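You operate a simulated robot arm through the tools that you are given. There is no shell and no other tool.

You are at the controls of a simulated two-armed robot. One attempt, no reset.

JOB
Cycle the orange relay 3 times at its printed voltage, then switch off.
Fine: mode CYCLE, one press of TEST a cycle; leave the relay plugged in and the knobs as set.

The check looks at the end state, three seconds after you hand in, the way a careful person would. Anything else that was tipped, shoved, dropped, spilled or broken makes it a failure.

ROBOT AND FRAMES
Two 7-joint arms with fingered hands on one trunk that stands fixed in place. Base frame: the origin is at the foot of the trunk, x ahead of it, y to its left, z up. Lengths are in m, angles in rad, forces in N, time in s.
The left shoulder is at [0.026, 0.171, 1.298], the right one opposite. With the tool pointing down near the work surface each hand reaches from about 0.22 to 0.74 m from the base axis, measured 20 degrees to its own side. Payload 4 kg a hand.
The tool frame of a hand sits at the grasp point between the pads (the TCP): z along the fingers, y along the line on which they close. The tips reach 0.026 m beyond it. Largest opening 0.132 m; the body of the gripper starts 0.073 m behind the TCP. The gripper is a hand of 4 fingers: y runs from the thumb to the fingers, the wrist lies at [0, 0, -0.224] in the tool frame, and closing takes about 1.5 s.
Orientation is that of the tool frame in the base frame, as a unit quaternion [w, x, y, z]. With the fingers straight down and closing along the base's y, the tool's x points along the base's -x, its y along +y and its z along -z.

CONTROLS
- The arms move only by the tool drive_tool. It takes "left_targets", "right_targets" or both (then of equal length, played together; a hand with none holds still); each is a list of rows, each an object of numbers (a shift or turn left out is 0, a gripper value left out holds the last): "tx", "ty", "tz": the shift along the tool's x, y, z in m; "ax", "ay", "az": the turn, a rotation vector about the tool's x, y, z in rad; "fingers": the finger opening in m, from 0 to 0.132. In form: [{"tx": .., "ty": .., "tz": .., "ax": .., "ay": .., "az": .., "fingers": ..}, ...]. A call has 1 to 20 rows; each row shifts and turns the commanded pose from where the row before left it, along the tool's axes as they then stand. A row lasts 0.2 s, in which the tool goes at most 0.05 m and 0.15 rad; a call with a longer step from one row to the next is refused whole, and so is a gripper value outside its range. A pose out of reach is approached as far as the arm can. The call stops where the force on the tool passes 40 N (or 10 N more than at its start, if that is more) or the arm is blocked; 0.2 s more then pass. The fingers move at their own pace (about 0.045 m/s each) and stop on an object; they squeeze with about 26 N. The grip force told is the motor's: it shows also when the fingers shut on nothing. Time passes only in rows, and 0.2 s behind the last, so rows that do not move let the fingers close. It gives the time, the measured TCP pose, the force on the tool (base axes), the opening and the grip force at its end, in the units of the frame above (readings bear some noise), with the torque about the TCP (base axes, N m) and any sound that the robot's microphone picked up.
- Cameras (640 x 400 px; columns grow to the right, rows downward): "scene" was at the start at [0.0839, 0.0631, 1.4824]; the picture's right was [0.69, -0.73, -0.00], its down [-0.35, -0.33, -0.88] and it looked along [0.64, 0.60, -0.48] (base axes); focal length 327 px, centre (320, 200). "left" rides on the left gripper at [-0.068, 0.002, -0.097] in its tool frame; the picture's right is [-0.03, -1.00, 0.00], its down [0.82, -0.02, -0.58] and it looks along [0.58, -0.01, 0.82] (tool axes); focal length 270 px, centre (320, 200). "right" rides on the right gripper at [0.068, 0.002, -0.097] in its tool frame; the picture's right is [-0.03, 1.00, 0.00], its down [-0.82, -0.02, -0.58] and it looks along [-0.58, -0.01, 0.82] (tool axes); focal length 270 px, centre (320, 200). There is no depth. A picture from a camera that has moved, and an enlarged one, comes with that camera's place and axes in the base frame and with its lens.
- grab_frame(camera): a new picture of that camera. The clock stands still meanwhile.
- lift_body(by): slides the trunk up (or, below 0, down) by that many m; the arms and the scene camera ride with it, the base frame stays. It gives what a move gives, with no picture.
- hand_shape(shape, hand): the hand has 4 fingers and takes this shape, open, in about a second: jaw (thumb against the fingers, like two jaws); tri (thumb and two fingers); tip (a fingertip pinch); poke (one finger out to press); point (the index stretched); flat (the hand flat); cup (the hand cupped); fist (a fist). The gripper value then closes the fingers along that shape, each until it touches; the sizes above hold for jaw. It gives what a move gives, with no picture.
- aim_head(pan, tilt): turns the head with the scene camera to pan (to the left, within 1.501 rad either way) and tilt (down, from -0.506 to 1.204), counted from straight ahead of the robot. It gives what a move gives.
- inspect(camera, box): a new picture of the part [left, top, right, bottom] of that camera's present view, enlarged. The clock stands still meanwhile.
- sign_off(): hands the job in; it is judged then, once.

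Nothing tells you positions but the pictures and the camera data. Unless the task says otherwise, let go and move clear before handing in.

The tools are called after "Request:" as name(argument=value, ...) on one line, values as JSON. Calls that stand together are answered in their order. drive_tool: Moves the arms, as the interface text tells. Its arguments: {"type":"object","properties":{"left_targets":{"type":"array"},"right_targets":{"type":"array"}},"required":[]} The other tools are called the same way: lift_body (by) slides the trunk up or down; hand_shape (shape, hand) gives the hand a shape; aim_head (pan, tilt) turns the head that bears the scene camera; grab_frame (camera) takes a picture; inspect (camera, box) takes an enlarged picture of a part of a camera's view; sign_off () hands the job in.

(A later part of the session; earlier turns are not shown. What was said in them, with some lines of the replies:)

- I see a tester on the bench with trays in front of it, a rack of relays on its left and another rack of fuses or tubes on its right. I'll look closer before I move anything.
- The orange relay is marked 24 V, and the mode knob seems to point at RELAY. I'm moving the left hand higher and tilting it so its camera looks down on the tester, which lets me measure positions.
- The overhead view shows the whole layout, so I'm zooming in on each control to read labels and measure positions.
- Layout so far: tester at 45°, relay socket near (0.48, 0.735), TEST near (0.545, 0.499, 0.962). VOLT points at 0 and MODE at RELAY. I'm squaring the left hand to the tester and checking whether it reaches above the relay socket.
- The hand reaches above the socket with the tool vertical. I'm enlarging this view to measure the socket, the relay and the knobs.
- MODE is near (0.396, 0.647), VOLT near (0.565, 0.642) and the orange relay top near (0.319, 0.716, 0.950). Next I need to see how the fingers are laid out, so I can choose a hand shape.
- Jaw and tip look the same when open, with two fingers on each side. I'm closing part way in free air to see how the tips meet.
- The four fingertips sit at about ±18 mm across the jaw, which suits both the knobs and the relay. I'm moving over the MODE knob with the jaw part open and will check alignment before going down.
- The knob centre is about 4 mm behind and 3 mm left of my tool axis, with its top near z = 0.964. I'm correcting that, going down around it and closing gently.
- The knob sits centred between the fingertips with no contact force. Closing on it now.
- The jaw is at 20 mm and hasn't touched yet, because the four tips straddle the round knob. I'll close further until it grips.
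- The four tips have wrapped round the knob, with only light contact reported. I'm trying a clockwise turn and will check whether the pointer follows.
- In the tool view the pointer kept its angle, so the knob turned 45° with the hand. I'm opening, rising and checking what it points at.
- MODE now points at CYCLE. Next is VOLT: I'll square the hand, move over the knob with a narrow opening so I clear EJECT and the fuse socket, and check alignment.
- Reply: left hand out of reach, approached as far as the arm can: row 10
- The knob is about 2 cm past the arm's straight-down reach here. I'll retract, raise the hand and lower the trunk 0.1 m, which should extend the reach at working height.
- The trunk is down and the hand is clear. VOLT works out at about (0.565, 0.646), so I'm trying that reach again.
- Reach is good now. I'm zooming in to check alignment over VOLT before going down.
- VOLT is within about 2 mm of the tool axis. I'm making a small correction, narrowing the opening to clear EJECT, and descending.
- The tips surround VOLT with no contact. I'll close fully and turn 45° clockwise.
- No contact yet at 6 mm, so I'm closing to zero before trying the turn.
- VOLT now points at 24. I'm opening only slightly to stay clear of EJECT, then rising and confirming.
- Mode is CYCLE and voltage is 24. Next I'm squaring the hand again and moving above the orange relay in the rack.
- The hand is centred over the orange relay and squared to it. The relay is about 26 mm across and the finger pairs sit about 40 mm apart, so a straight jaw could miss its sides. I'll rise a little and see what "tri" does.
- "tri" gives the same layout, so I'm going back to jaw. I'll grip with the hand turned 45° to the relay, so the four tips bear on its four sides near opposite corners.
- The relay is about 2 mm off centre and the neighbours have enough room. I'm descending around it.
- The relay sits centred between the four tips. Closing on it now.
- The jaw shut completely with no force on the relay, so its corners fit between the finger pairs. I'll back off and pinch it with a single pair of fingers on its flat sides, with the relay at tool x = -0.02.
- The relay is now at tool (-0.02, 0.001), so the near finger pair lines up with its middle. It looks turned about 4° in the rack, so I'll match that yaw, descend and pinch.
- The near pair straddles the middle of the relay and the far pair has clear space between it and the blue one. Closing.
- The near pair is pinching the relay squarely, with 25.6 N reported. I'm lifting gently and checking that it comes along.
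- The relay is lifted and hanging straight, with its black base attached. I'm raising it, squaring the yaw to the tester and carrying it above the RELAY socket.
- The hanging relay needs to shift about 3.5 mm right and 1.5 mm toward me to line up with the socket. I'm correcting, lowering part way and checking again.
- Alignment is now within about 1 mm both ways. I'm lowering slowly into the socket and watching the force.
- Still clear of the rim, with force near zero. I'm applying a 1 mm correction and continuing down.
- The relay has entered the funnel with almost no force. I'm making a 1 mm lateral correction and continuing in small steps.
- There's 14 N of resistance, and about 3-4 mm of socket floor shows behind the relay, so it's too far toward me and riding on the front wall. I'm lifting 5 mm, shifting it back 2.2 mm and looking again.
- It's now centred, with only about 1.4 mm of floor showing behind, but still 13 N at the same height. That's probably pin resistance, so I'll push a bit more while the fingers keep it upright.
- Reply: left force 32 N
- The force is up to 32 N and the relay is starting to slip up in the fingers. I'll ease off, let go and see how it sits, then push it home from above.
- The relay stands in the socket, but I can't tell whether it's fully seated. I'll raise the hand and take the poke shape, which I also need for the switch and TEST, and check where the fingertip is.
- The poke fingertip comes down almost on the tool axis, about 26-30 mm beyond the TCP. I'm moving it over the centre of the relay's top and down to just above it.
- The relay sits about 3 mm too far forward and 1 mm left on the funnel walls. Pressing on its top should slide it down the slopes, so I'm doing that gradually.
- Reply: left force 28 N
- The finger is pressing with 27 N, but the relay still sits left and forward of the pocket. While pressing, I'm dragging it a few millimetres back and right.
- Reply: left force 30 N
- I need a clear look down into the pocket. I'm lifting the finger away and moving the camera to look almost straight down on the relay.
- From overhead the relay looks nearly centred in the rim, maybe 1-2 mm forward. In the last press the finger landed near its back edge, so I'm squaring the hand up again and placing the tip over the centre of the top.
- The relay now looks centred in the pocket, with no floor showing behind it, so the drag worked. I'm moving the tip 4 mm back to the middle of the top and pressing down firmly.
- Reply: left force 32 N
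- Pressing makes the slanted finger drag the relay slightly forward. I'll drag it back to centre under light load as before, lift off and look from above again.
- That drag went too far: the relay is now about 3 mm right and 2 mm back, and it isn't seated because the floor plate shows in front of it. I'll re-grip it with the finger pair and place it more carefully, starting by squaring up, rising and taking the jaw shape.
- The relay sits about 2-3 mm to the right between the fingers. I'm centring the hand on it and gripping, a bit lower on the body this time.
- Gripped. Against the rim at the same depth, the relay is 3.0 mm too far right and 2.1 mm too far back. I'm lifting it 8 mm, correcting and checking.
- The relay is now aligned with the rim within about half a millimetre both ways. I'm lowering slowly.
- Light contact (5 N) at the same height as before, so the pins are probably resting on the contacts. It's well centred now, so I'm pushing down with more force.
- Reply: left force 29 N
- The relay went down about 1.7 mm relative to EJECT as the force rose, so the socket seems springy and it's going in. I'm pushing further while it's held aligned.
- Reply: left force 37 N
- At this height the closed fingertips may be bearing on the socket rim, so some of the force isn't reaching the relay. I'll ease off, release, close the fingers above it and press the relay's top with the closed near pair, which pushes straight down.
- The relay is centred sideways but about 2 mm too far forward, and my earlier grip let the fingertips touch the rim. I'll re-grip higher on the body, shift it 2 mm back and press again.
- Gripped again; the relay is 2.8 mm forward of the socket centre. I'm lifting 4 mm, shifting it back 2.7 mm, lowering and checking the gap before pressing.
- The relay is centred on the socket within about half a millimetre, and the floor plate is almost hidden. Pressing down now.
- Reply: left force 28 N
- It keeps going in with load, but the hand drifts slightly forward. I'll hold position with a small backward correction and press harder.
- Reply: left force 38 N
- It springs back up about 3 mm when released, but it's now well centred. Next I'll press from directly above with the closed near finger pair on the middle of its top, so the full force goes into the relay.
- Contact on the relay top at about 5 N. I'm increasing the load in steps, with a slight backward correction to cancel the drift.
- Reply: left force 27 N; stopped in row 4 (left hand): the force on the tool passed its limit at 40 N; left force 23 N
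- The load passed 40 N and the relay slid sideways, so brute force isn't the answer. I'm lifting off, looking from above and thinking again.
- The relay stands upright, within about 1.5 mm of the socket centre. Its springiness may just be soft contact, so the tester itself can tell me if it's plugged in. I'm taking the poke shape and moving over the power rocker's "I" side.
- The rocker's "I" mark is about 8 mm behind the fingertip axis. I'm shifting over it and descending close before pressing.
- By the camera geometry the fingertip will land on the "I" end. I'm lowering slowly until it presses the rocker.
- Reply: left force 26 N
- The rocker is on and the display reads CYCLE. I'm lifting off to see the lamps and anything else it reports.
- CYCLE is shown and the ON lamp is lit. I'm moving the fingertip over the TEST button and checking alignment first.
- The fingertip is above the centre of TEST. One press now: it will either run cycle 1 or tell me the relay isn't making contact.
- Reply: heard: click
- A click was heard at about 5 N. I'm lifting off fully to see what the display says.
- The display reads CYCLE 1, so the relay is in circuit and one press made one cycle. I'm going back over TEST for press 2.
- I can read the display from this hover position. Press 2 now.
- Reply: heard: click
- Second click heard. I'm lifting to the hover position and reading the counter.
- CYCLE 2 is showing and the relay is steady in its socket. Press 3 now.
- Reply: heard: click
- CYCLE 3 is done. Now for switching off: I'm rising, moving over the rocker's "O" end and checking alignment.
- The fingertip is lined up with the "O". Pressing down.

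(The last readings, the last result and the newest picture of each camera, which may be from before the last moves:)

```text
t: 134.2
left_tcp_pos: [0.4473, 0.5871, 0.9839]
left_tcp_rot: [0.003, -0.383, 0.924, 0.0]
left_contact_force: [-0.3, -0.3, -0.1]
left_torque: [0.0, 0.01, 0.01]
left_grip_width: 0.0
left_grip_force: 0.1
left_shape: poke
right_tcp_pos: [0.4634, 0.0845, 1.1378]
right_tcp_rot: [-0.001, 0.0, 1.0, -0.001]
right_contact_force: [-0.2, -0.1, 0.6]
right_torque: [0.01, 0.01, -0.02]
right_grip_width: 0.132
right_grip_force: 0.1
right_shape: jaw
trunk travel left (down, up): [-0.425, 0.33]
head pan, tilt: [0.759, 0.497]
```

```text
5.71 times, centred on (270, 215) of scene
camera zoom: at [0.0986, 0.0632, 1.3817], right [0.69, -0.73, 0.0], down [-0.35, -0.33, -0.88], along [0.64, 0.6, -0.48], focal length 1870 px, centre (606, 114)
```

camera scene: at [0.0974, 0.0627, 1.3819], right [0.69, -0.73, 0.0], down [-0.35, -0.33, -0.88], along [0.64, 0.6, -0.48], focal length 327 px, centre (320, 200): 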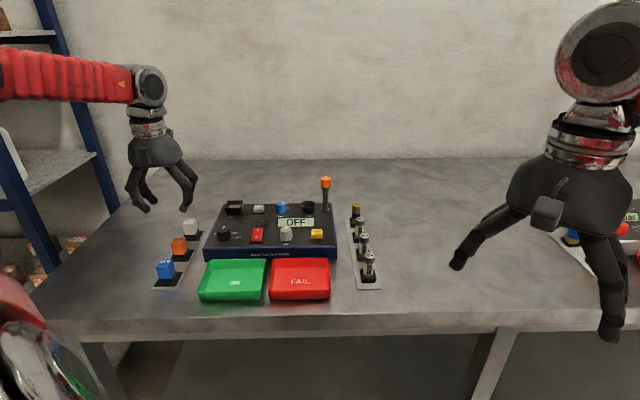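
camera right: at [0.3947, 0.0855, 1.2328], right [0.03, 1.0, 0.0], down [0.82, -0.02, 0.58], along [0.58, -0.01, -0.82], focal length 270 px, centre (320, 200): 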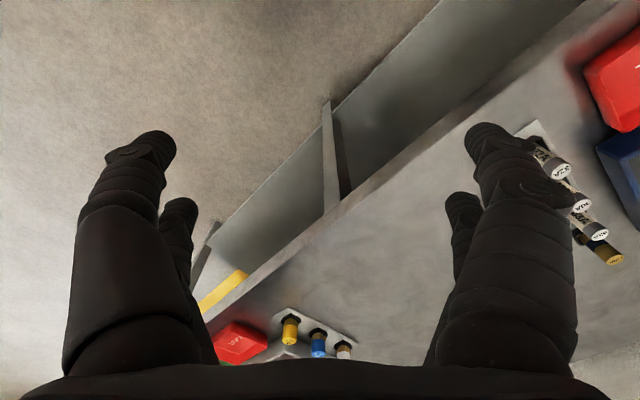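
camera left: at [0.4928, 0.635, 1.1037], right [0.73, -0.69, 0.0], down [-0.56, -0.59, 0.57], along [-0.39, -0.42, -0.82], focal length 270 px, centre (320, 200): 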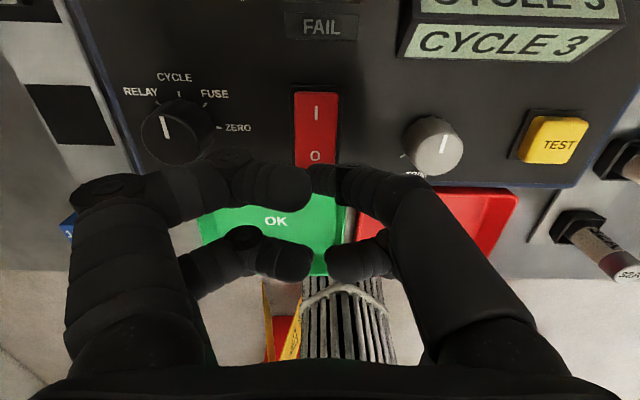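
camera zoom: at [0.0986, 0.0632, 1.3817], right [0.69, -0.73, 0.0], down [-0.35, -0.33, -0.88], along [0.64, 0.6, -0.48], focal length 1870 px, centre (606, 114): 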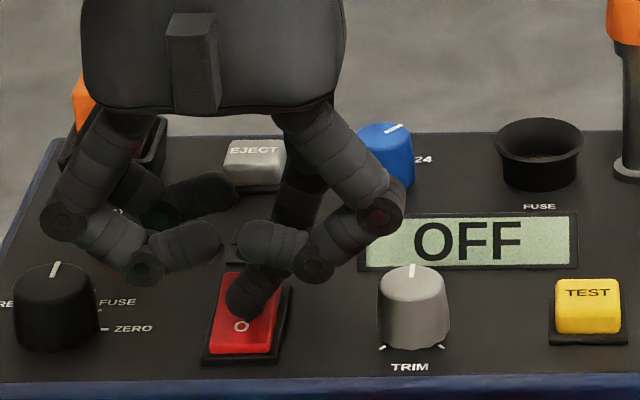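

The display reads OFF. I'm raising the hand straight up and moving it clear, then checking everything.

Request:
drive_tool(left_targets=[{"tz": -0.01}, {"tz": -0.03}, {"tz": -0.04}, {"tz": -0.04}, {"tz": -0.04}, {"tx": 0.04, "tz": -0.02}, {"tx": 0.04}, {}])

Request:
grab_frame(camera="scene")

Request:
inspect(camera="scene", box=[200, 170, 350, 270])

Request:
inspect(camera="scene", box=[140, 190, 400, 320])

```text
t: 136.0
left_tcp_pos: [0.3885, 0.5325, 1.1623]
left_tcp_rot: [0.002, -0.384, 0.923, 0.0]
left_contact_force: [-0.6, -0.5, 0.4]
left_torque: [-0.01, -0.01, -0.01]
left_grip_width: 0.0
left_grip_force: 0.1
left_shape: poke
right_tcp_pos: [0.4646, 0.0852, 1.1364]
right_tcp_rot: [-0.001, -0.001, 1.0, -0.001]
right_contact_force: [0.6, 0.6, -0.2]
right_torque: [-0.03, -0.01, -0.01]
right_grip_width: 0.1318
right_grip_force: 0.1
right_shape: jaw
trunk travel left (down, up): [-0.425, 0.33]
head pan, tilt: [0.759, 0.497]
```

```text
taken
camera scene: at [0.0988, 0.0633, 1.3817], right [0.69, -0.73, 0.0], down [-0.35, -0.33, -0.88], along [0.64, 0.6, -0.48], focal length 327 px, centre (320, 200)
```

scene: 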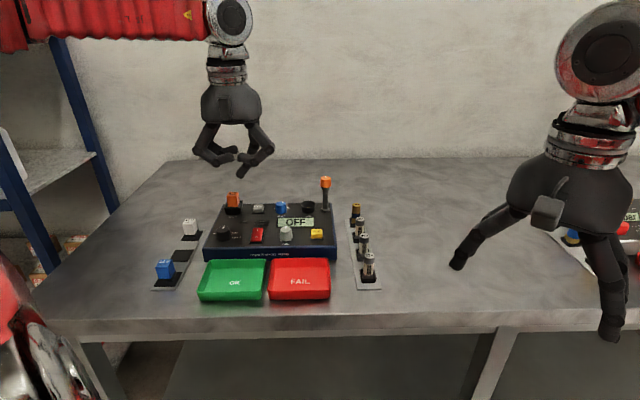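

```text
4.00 times, centred on (275, 220) of scene
camera zoom: at [0.0988, 0.0633, 1.3817], right [0.69, -0.73, 0.0], down [-0.35, -0.33, -0.88], along [0.64, 0.6, -0.48], focal length 1309 px, centre (500, 120)
```

zoom: 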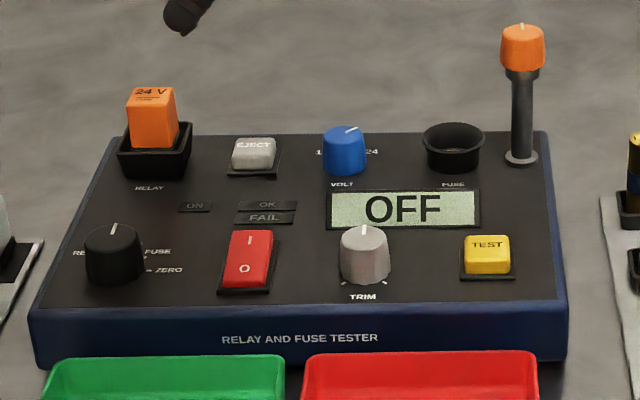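

```text
2.46 times, centred on (270, 255) of scene
camera zoom: at [0.0988, 0.0633, 1.3817], right [0.69, -0.73, 0.0], down [-0.35, -0.33, -0.88], along [0.64, 0.6, -0.48], focal length 806 px, centre (443, 65)
```

zoom: 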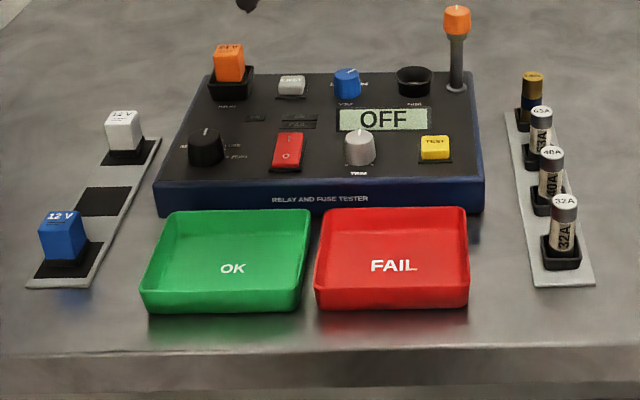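

Final check:
- MODE is at CYCLE, VOLT is at 24, the rocker is at O and the display reads OFF.
- The orange relay stands upright in its socket after three counted cycles, with a click for each.
- The other relays, the fuses and the trays look undisturbed, and both hands are clear.

Handing in.

Request:
sign_off()

```text
The job is handed in.
```

I cycled the orange relay three times at 24 V, then switched the tester off and handed the job in. The display counted up to CYCLE 3, and I heard one click per TEST press.

- **Settings:** MODE is at CYCLE and VOLT is at 24, left as set. The power rocker is at O and the display reads OFF.
- **Relay:** It is still in the RELAY socket, upright and about 1.5 mm off centre when I last measured it. I never felt it lock or drop to a lower seat, even when I pressed down on it with up to about 40 N. I'm taking the counts and clicks as proof that it was making contact.
- **Everything else:** The other two relays, the fuses and the trays look untouched in the last pictures. Both hands are clear of the bench.
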